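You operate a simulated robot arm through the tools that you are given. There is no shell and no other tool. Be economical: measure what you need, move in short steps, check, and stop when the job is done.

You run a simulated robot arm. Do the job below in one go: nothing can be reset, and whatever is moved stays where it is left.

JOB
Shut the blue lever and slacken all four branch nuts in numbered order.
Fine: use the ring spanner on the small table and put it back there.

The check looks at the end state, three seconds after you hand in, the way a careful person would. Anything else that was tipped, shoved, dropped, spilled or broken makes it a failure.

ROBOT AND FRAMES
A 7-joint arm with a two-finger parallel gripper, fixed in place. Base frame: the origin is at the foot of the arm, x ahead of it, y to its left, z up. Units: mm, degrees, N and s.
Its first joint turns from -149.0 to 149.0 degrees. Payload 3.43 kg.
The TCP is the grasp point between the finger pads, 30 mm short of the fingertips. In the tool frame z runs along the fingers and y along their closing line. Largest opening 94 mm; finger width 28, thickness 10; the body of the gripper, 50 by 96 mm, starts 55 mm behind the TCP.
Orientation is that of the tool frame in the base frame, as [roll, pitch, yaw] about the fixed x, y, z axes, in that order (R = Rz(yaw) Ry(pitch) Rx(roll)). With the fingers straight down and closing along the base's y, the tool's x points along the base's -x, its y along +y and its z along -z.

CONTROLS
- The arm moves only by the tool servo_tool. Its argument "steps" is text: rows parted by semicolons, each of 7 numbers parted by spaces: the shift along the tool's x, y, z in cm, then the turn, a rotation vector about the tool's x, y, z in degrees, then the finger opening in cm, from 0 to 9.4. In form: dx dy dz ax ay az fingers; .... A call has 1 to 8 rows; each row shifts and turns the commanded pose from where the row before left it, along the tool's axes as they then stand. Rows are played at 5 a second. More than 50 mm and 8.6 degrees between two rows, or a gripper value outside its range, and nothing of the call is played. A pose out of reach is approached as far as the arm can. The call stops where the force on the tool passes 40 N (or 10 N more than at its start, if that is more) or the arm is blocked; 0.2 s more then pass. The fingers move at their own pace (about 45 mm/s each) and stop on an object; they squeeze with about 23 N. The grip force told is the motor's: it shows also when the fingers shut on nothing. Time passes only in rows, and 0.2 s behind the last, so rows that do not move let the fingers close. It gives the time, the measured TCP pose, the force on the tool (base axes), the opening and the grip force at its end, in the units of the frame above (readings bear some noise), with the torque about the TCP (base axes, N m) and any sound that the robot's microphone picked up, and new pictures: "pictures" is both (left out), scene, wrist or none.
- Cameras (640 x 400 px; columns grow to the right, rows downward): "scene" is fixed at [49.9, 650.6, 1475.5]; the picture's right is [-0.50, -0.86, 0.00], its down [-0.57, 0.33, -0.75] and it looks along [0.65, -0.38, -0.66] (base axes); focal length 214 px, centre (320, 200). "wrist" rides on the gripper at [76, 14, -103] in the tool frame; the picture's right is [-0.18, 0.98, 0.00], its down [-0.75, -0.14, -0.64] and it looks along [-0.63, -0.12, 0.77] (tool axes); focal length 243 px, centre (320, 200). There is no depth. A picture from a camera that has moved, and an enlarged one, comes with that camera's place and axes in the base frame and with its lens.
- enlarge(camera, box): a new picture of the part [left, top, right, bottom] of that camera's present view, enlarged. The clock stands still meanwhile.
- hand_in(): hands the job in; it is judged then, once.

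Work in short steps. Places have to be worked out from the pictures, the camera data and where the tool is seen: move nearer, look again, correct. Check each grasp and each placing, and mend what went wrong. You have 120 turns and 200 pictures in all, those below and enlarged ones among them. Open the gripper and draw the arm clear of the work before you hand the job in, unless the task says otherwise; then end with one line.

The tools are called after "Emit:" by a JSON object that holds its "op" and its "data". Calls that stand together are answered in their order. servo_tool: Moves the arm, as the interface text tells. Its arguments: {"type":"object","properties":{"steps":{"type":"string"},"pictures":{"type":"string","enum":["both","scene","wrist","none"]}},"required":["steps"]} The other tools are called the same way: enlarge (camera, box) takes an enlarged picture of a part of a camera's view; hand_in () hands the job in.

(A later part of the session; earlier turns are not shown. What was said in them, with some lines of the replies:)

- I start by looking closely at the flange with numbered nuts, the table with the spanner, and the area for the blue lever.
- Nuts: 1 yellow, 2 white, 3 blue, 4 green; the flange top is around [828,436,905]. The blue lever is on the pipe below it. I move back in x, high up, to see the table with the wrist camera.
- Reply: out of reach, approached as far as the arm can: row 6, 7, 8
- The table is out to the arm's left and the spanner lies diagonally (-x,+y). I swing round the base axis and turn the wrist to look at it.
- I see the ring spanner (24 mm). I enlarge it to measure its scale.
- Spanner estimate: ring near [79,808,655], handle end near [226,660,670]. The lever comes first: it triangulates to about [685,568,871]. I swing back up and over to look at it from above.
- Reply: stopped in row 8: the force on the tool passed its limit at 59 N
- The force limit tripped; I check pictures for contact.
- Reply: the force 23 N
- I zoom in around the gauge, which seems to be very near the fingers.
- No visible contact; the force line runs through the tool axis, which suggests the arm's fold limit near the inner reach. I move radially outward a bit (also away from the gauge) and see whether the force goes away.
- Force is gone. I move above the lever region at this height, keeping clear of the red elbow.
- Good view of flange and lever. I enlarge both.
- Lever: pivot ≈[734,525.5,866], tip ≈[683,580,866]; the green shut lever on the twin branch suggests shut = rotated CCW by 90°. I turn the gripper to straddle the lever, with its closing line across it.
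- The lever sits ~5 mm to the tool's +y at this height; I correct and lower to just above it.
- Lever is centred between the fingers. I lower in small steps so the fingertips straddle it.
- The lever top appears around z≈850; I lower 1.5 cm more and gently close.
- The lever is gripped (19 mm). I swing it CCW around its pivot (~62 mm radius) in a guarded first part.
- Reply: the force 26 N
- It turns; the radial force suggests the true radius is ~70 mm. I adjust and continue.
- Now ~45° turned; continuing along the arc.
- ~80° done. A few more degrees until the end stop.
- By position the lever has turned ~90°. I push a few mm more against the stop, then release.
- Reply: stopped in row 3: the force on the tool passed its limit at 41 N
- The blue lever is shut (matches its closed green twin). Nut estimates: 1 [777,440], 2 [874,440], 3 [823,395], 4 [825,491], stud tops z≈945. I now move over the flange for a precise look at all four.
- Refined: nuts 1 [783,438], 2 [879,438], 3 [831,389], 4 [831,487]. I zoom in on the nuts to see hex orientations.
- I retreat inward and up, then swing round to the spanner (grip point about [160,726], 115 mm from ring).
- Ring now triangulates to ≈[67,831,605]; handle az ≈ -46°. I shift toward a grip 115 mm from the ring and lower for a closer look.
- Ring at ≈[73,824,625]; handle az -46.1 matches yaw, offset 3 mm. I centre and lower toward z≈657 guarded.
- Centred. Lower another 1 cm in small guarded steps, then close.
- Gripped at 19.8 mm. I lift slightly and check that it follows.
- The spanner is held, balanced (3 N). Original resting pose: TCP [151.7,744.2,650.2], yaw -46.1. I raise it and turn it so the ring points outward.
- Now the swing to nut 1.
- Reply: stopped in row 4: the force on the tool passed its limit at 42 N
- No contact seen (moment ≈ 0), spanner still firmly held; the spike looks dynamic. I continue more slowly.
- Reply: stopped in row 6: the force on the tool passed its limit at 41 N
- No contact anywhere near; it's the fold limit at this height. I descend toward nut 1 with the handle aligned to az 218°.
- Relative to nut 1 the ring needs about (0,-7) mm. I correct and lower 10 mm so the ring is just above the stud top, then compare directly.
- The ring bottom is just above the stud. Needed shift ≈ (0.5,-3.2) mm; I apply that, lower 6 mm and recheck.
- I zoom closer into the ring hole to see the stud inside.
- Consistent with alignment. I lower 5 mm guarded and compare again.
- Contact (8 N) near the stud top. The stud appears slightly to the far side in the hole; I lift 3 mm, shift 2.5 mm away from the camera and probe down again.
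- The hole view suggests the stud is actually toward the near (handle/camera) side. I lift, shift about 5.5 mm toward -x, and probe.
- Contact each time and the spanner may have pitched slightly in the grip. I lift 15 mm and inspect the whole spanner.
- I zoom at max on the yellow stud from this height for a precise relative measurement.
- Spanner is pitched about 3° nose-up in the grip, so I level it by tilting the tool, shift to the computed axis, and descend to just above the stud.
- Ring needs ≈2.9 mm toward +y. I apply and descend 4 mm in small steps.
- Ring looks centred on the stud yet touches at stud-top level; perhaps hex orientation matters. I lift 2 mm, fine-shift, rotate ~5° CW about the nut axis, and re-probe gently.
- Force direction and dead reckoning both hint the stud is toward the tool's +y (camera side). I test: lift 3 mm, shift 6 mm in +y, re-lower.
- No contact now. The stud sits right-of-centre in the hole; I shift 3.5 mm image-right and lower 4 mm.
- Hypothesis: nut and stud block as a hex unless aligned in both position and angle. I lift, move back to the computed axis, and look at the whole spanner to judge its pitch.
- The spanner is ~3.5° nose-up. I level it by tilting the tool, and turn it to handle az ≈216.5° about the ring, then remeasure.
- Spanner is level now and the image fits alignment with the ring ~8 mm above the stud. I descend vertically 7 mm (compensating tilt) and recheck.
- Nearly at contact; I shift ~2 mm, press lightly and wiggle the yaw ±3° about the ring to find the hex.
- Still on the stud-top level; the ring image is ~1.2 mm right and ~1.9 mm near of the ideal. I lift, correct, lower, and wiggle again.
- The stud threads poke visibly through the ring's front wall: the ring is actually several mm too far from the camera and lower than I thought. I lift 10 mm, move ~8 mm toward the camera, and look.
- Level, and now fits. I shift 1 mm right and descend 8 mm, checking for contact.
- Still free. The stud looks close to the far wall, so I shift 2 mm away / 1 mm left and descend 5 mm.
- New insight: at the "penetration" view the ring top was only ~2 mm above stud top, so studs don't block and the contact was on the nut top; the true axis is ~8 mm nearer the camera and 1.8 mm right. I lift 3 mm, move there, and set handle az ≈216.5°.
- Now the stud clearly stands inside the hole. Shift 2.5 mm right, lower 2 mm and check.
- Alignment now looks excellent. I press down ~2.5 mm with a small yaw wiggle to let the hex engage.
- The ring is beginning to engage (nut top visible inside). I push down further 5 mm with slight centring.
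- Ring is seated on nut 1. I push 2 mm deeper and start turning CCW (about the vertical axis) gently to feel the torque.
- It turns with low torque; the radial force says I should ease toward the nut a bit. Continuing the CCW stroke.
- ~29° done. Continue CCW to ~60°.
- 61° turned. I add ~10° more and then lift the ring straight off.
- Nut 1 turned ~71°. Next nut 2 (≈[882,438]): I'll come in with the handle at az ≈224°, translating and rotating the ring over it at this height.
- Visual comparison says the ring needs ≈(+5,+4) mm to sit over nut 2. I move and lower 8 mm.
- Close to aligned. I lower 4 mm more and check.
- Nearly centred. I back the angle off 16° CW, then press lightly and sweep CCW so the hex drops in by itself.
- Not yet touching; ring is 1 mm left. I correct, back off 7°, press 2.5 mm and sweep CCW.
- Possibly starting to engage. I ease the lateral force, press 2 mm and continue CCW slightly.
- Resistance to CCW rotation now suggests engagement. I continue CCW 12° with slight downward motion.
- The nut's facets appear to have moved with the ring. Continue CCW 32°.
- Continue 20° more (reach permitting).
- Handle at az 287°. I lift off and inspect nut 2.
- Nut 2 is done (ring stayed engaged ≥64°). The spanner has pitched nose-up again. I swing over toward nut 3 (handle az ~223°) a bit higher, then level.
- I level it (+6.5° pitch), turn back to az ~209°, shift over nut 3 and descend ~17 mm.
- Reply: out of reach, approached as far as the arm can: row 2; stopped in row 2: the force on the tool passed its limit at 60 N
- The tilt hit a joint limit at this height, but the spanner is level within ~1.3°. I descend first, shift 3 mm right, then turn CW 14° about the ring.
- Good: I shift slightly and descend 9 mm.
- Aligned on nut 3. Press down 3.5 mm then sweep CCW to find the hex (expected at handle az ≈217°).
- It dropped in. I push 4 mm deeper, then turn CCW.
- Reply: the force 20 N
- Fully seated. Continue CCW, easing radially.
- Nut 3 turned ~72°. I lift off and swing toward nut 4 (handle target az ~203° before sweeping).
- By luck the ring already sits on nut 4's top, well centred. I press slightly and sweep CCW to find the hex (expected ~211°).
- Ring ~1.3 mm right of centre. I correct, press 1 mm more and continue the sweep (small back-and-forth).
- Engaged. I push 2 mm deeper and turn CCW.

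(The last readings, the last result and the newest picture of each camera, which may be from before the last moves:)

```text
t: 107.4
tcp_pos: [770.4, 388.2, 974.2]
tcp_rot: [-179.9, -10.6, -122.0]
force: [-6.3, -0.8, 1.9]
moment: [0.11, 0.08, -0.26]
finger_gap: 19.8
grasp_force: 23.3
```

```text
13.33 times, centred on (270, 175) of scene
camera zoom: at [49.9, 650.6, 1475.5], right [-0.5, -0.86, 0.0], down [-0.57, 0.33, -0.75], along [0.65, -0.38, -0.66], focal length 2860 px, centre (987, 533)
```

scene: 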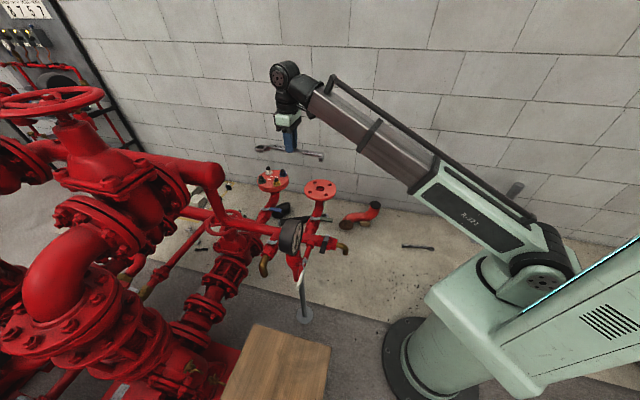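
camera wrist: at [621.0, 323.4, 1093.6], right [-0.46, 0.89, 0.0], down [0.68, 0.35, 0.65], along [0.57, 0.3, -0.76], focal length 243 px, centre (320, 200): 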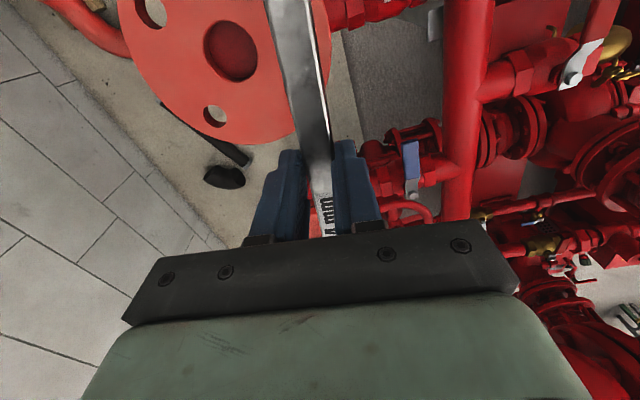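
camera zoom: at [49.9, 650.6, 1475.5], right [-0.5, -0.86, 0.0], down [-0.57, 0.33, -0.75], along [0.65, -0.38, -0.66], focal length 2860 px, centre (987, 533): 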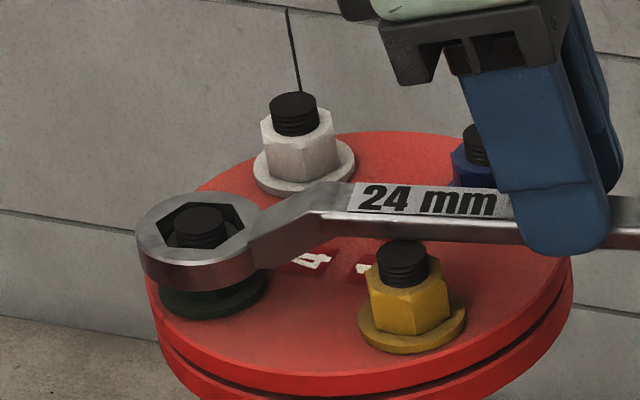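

Continue CCW; fingertips (z≈944) stay above nut 3's top (≈936).

Emit:
{"op": "servo_tool", "data": {"steps": "-0.03 -0.84 0 0.72 0 -3.94 0.8;-0.03 -0.84 0 0.72 0 -3.94 0.8;-0.03 -0.84 0 0.72 0 -3.94 0.8;-0.03 -0.84 0 0.72 0 -3.94 0.8;-0.03 -0.84 0 0.72 0 -3.94 0.8", "pictures": "none"}}

Emit:
{"op": "enlarge", "data": {"camera": "scene", "box": [250, 160, 290, 190]}}

```text
t: 108.6
tcp_pos: [810.3, 371.3, 974.2]
tcp_rot: [-179.8, -10.5, -102.0]
force: [-2.0, -0.3, -2.8]
moment: [-0.02, 0.08, 0.03]
finger_gap: 19.6
grasp_force: 23.3
```

```text
13.33 times, centred on (270, 175) of scene
camera zoom: at [49.9, 650.6, 1475.5], right [-0.5, -0.86, 0.0], down [-0.57, 0.33, -0.75], along [0.65, -0.38, -0.66], focal length 2860 px, centre (987, 533)
```

zoom: 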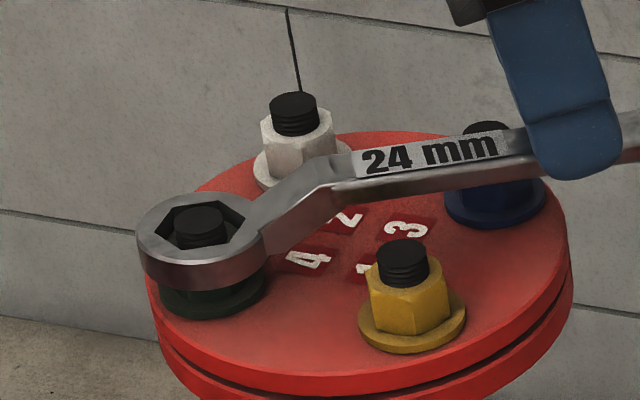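

Smooth. Another 28°.

Emit:
{"op": "servo_tool", "data": {"steps": "-0.03 -0.84 0 0.72 0 -3.94 0.8;-0.03 -0.84 0 0.72 0 -3.94 0.8;-0.03 -0.84 0 0.72 0 -3.94 0.8;-0.03 -0.84 0 0.72 0 -3.94 0.8;-0.03 -0.84 0 0.72 0 -3.94 0.8;-0.03 -0.84 0 0.72 0 -3.94 0.8;-0.03 -0.84 0 0.72 0 -3.94 0.8", "pictures": "none"}}

Emit:
{"op": "enlarge", "data": {"camera": "scene", "box": [250, 155, 300, 190]}}

```text
t: 110.2
tcp_pos: [867.5, 374.4, 973.8]
tcp_rot: [-180.0, -10.4, -73.8]
force: [-2.0, 9.3, -0.4]
moment: [0.76, 0.2, -0.08]
finger_gap: 19.7
grasp_force: 23.3
```

```text
11.43 times, centred on (275, 172) of scene
camera zoom: at [49.9, 650.6, 1475.5], right [-0.5, -0.86, 0.0], down [-0.57, 0.33, -0.75], along [0.65, -0.38, -0.66], focal length 2451 px, centre (834, 514)
```

zoom: 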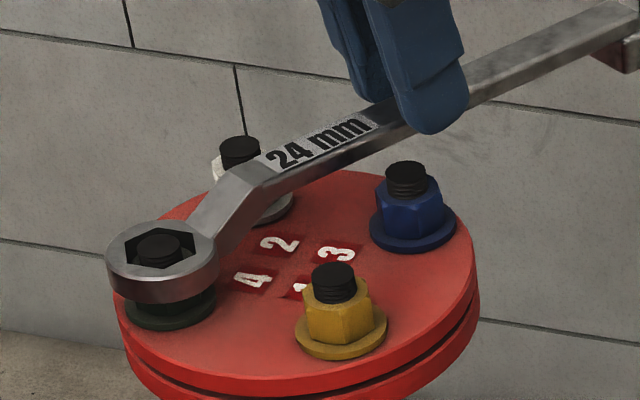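

Nut 4 turned ~70°. I lift off, untilt the tool while rising, and check the flange.

Emit:
{"op": "servo_tool", "data": {"steps": "0 0.2 0 0 0 0 0.8;0.18 0 -0.98 0 0 0 0.8;0.18 0 -0.98 0 0 0 0.8;0.18 0 -0.98 0 0 0 0.8;0.18 0 -0.98 0 0 0 0.8;0 0 -1.5 0 -3.45 0 0.8;0 0 -1.5 0 -3.45 0 0.8;0 0 -1.5 0 -3.45 0 0.8", "pictures": "none"}}

Emit:
{"op": "enlarge", "data": {"camera": "scene", "box": [245, 150, 315, 215]}}

```text
t: 112.0
tcp_pos: [865.0, 378.4, 1058.6]
tcp_rot: [-180.0, -0.1, -73.9]
force: [0.1, 0.0, -2.6]
moment: [-0.01, -0.02, -0.01]
finger_gap: 19.8
grasp_force: 22.7
```

```text
6.15 times, centred on (280, 182) of scene
camera zoom: at [49.9, 650.6, 1475.5], right [-0.5, -0.86, 0.0], down [-0.57, 0.33, -0.75], along [0.65, -0.38, -0.66], focal length 1320 px, centre (566, 308)
```

zoom: 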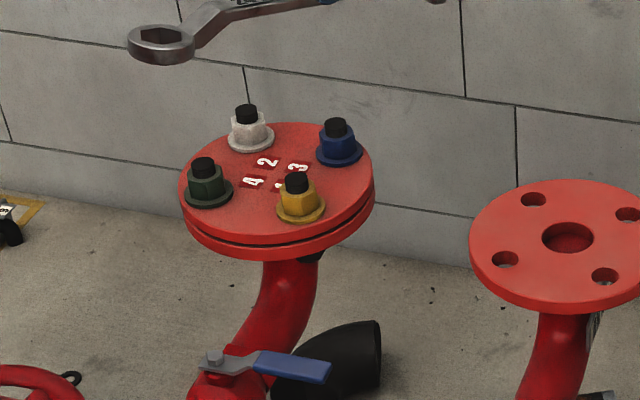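

All nuts in place, lever shut. Now bring the spanner back: retract inward and arc CCW.

Emit:
{"op": "servo_tool", "data": {"steps": "0.48 3.8 -2.3 0 0 0 0.8;0.48 3.8 -2.3 0 0 0 0.8;0.48 3.8 -2.3 0 0 0 0.8;-4.86 0.76 0 0 0 -3.4 0.8;-4.86 0.76 0 0 0 -3.4 0.8;-4.86 0.76 0 0 0 -3.4 0.8;-4.86 0.76 0 0 0 -3.4 0.8;-4.86 0.76 0 0 0 -3.4 0.8", "pictures": "none"}}

Emit:
{"op": "servo_tool", "data": {"steps": "-4.86 0.76 0 0 0 -3.4 0.8;-4.86 0.76 0 0 0 -3.4 0.8;-4.86 0.76 0 0 0 -3.4 0.8;-4.86 0.76 0 0 0 -3.4 0.8;-4.86 0.76 0 0 0 -3.4 0.8;-4.86 0.76 0 0 0 -3.4 0.8;-4.86 0.76 0 0 0 -3.4 0.8;-4.86 0.76 0 0 0 -3.4 0.8", "pictures": "scene"}}

```text
t: 113.8
tcp_pos: [629.2, 546.6, 1127.8]
tcp_rot: [-179.9, 0.0, -57.0]
force: [-0.1, -0.1, -2.8]
moment: [0.0, 0.05, 0.0]
finger_gap: 19.6
grasp_force: 23.7
```

```text
t: 115.6
tcp_pos: [315.1, 772.2, 1127.1]
tcp_rot: [179.9, -0.1, -29.7]
force: [-0.3, 0.1, -2.7]
moment: [0.02, 0.02, 0.02]
finger_gap: 19.5
grasp_force: 23.7
```

scene: 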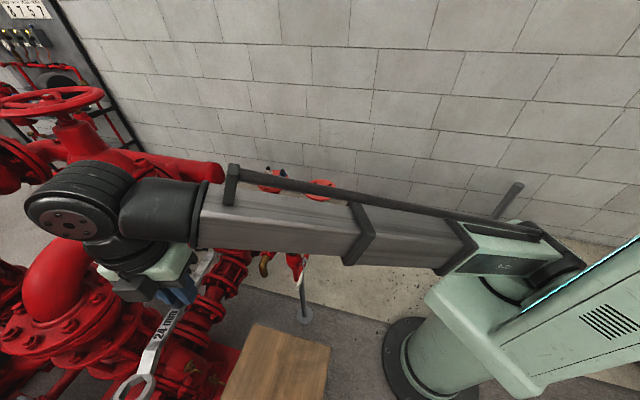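

Path clear. I move above the table spot, restoring yaw -46°, descending.

Emit:
{"op": "servo_tool", "data": {"steps": "-3.09 2.66 2.5 0 0 0 0.8;-3.09 2.66 2.5 0 0 0 0.8;-3.09 2.66 2.5 0 0 0 0.8;-3.09 2.66 2.5 0 0 0 0.8;0 0 4 0 0 8.2 0.8;0 0 4 0 0 8.2 0.8;0 0 4.5 0 0 0 0.8;0 0 4.5 0 0 0 0.8", "pictures": "wrist"}}

```text
t: 117.4
tcp_pos: [156.5, 743.4, 853.9]
tcp_rot: [179.9, -0.1, -46.2]
force: [-0.8, -0.2, -4.6]
moment: [-0.01, -0.06, 0.01]
finger_gap: 19.8
grasp_force: 22.7
camera wrist: at [197.2, 680.2, 957.9], right [-0.84, -0.55, 0.0], down [-0.42, 0.64, 0.64], along [-0.35, 0.54, -0.77], focal length 243 px, centre (320, 200)
```

wrist: 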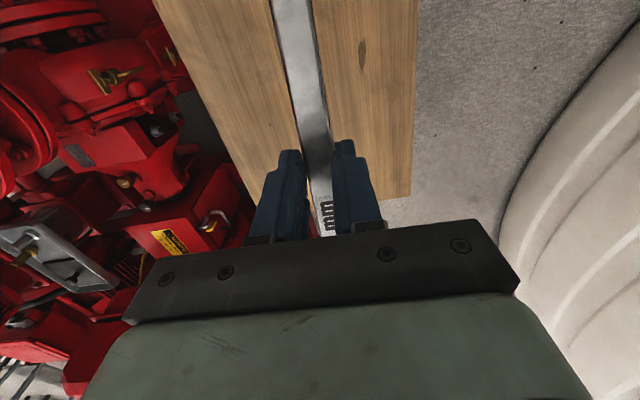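

Now level the spanner by tilting the tool and descend to ~z 705.

Emit:
{"op": "servo_tool", "data": {"steps": "0 0 4 0 3.85 0 0.8;-0.3 0 4 0 3.85 0 0.8;-0.5 0 3.9 0 3.85 0 0.8;-0.3 0 1.47 0 0 0 0.8;-0.3 0 1.47 0 0 0 0.8;0 0 0 0 0 0 0.8", "pictures": "both"}}

Emit:
{"op": "enlarge", "data": {"camera": "scene", "box": [180, 280, 340, 400]}}

```text
t: 118.8
tcp_pos: [157.3, 742.1, 705.5]
tcp_rot: [179.9, -11.5, -46.3]
force: [0.2, 0.1, -3.7]
moment: [0.0, 0.05, 0.01]
finger_gap: 19.5
grasp_force: 23.2
camera wrist: at [182.4, 694.0, 822.0], right [-0.83, -0.55, -0.04], down [-0.5, 0.72, 0.48], along [-0.24, 0.42, -0.88], focal length 243 px, centre (320, 200)
```

scene: 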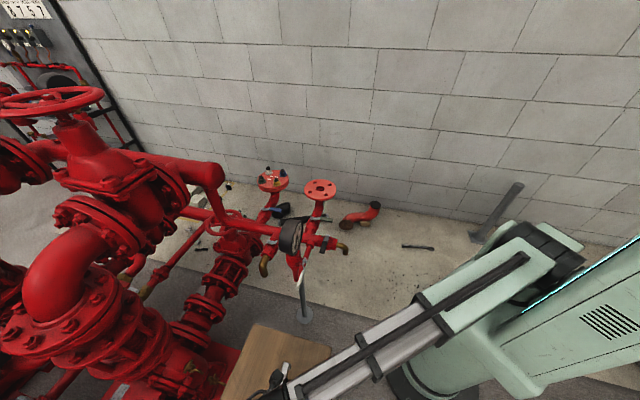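
wrist: 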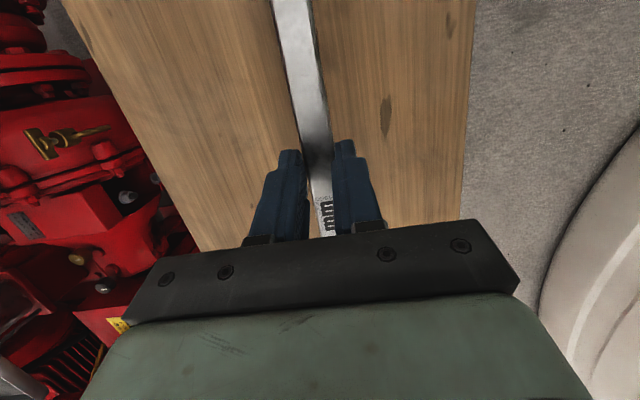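

```text
3.33 times, centred on (260, 340) of scene
camera zoom: at [49.9, 650.6, 1475.5], right [-0.5, -0.86, 0.0], down [-0.57, 0.33, -0.75], along [0.65, -0.38, -0.66], focal length 715 px, centre (520, -267)
```

zoom: 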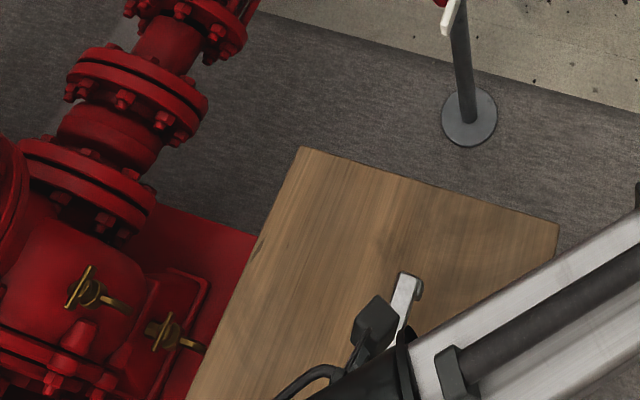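

Lower toward the table: 45 mm, then small steps.

Emit:
{"op": "servo_tool", "data": {"steps": "-0.24 0 1.18 0 0 0 0.8;-0.24 0 1.18 0 0 0 0.8;-0.24 0 1.18 0 0 0 0.8;-0.16 0 0.78 0 0 0 0.8;0 0 0 0 0 0 0.8", "pictures": "none"}}

Emit:
{"op": "servo_tool", "data": {"steps": "-0.06 0 0.3 0 0 0 0.8;-0.04 0 0.2 0 0 0 0.8;0 0 0 0 0 0 0.8", "pictures": "none"}}

```text
t: 120.0
tcp_pos: [155.0, 738.8, 661.7]
tcp_rot: [-180.0, -11.6, -46.2]
force: [0.5, 0.3, -3.6]
moment: [0.03, 0.01, 0.02]
finger_gap: 19.6
grasp_force: 23.5
```

```text
t: 120.8
tcp_pos: [154.8, 739.8, 657.3]
tcp_rot: [180.0, -11.7, -46.2]
force: [-0.2, 0.8, -3.0]
moment: [-0.03, 0.0, -0.02]
finger_gap: 20.0
grasp_force: 23.2
```

Emit:
{"op": "servo_tool", "data": {"steps": "-0.04 0 0.2 0 0 0 0.8;-0.04 0 0.2 0 0 0 0.8;0 0 0 0 0 0 0.8", "pictures": "none"}}

```text
t: 121.6
tcp_pos: [156.0, 739.5, 652.4]
tcp_rot: [180.0, -11.6, -46.2]
force: [0.5, -0.2, -2.5]
moment: [0.03, -0.04, 0.01]
finger_gap: 19.8
grasp_force: 23.1
```

Still no table contact at 652 mm; I go down in 1.5 mm steps.

Emit:
{"op": "servo_tool", "data": {"steps": "-0.03 0 0.15 0 0 0 0.8;-0.03 0 0.15 0 0 0 0.8;0 0 0 0 0 0 0.8", "pictures": "wrist"}}

```text
t: 122.4
tcp_pos: [156.7, 740.1, 650.4]
tcp_rot: [180.0, -11.6, -46.1]
force: [-3.0, 2.3, 5.6]
moment: [-0.37, -0.4, 0.0]
finger_gap: 19.9
grasp_force: 23.4
camera wrist: at [181.9, 691.9, 766.5], right [-0.83, -0.55, -0.04], down [-0.5, 0.72, 0.48], along [-0.24, 0.42, -0.88], focal length 243 px, centre (320, 200)
```

wrist: 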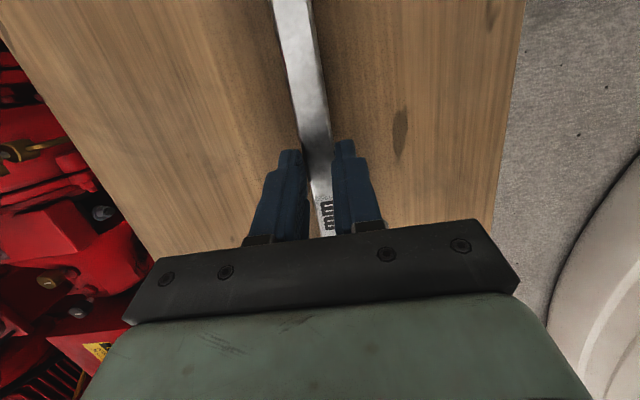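

Contact (tail side first). One more mm to seat it, then open gently.

Emit:
{"op": "servo_tool", "data": {"steps": "-0.02 0 0.12 0 0 0 0.8;0 0 0 0 0 0 0.8;0 0 0 0 0 0 2.4;0 0 0 0 0 0 3;0 0 0 0 0 0 4.5;0 0 0 0 0 0 6", "pictures": "wrist"}}

```text
t: 123.8
tcp_pos: [155.6, 739.8, 650.6]
tcp_rot: [179.9, -11.6, -46.1]
force: [-0.2, 0.1, -0.5]
moment: [0.02, -0.01, 0.02]
finger_gap: 60.2
grasp_force: 0.1
camera wrist: at [181.3, 692.0, 765.3], right [-0.83, -0.55, -0.04], down [-0.5, 0.72, 0.48], along [-0.24, 0.42, -0.88], focal length 243 px, centre (320, 200)
```

wrist: 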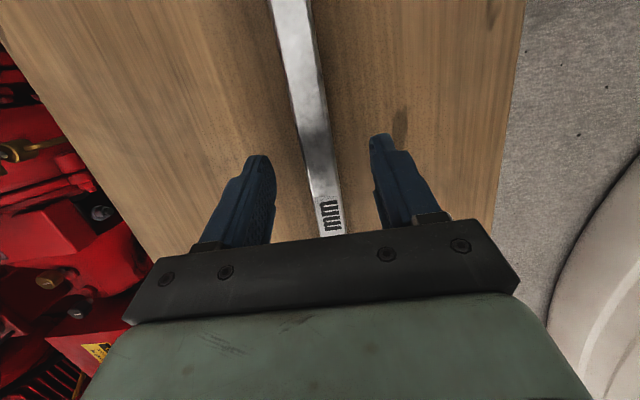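

Released. I withdraw straight up along the fingers and untilt, then check the spanner.

Emit:
{"op": "servo_tool", "data": {"steps": "0 0 -2 0 0 0 6;0 0 -3 0 0 0 6;0 0 -4 0 0 0 6;0 0 -4.5 0 -3.9 0 6;0 0 -4.5 0 -3.9 0 6;0 0 -4.5 0 -3.8 0 6", "pictures": "wrist"}}

Emit:
{"op": "enlarge", "data": {"camera": "wrist", "box": [200, 0, 440, 240]}}

```text
t: 125.2
tcp_pos: [129.9, 768.9, 872.8]
tcp_rot: [179.8, 0.0, -46.2]
force: [-0.3, 1.1, -0.2]
moment: [0.02, -0.03, 0.01]
finger_gap: 60.3
grasp_force: 0.0
camera wrist: at [172.1, 705.3, 975.3], right [-0.84, -0.55, 0.0], down [-0.42, 0.64, 0.64], along [-0.35, 0.54, -0.77], focal length 243 px, centre (320, 200)
```

wrist: 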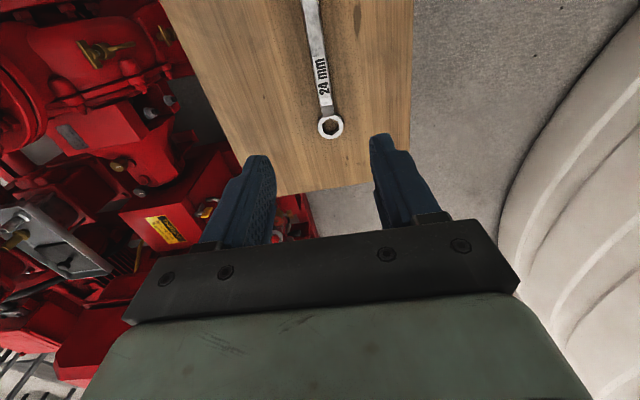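

```text
1.67 times, centred on (320, 120) of wrist
camera zoom: at [172.1, 705.3, 975.3], right [-0.84, -0.55, 0.0], down [-0.42, 0.64, 0.64], along [-0.35, 0.54, -0.77], focal length 404 px, centre (320, 333)
```

zoom: 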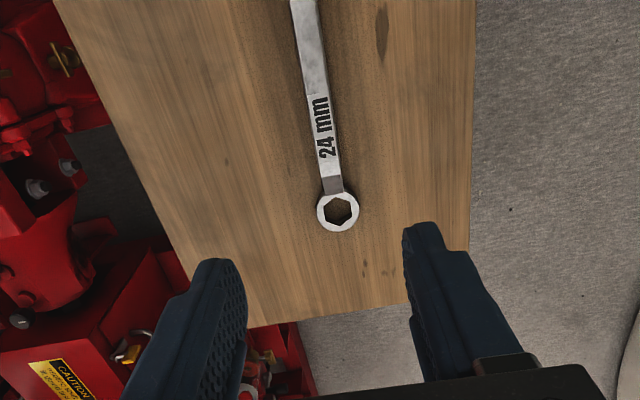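

Spanner lies flat on the table. I raise the arm clear and take one last look at the flange and lever.

Emit:
{"op": "servo_tool", "data": {"steps": "0 0 -4 0 0 0 6;0 0 -4 0 0 0 6;0 0 -4 0 0 0 6", "pictures": "none"}}

Emit:
{"op": "enlarge", "data": {"camera": "scene", "box": [255, 165, 295, 193]}}

Emit:
{"op": "enlarge", "data": {"camera": "scene", "box": [230, 155, 330, 230]}}

```text
t: 126.0
tcp_pos: [128.8, 769.1, 994.2]
tcp_rot: [179.9, 0.0, -46.2]
force: [0.6, 0.4, 0.1]
moment: [0.02, 0.01, 0.01]
finger_gap: 60.2
grasp_force: 0.0
```

```text
14.29 times, centred on (275, 179) of scene
camera zoom: at [49.9, 650.6, 1475.5], right [-0.5, -0.86, 0.0], down [-0.57, 0.33, -0.75], along [0.65, -0.38, -0.66], focal length 3064 px, centre (963, 500)
```

zoom: 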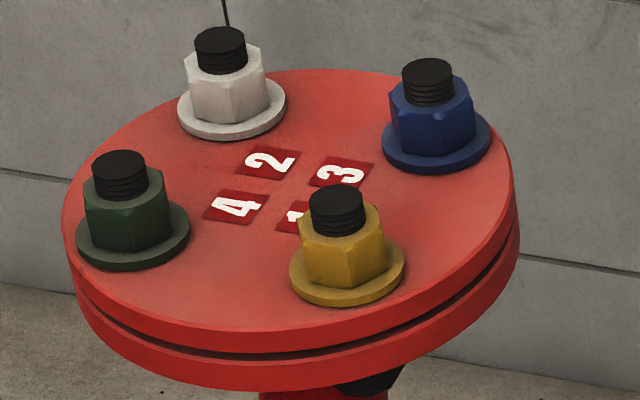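

```text
5.33 times, centred on (280, 192) of scene
camera zoom: at [49.9, 650.6, 1475.5], right [-0.5, -0.86, 0.0], down [-0.57, 0.33, -0.75], along [0.65, -0.38, -0.66], focal length 1144 px, centre (533, 240)
```

zoom: 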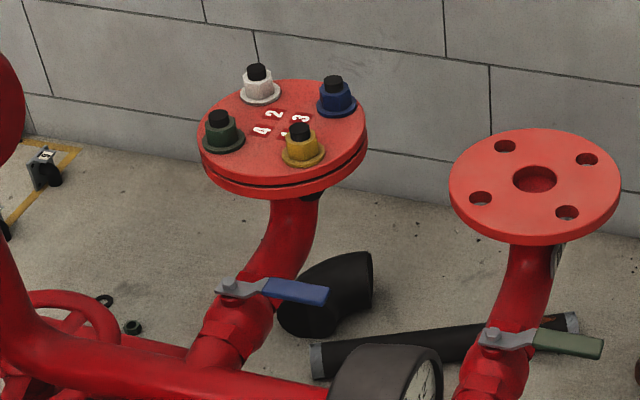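

The lever is shut, all four nuts have been turned in order, the spanner is back on the table, and the arm is clear. I hand in.

Emit:
{"op": "hand_in", "data": {}}

```text
The job is handed in.
```

The blue lever is shut and the four branch nuts were turned loose in order 1–2–3–4, each about 65–70° counter-clockwise. The ring spanner is back on the small table. No sound or torque drop confirmed that any nut broke loose; I judged it from the ring staying seated on each nut while it turned.
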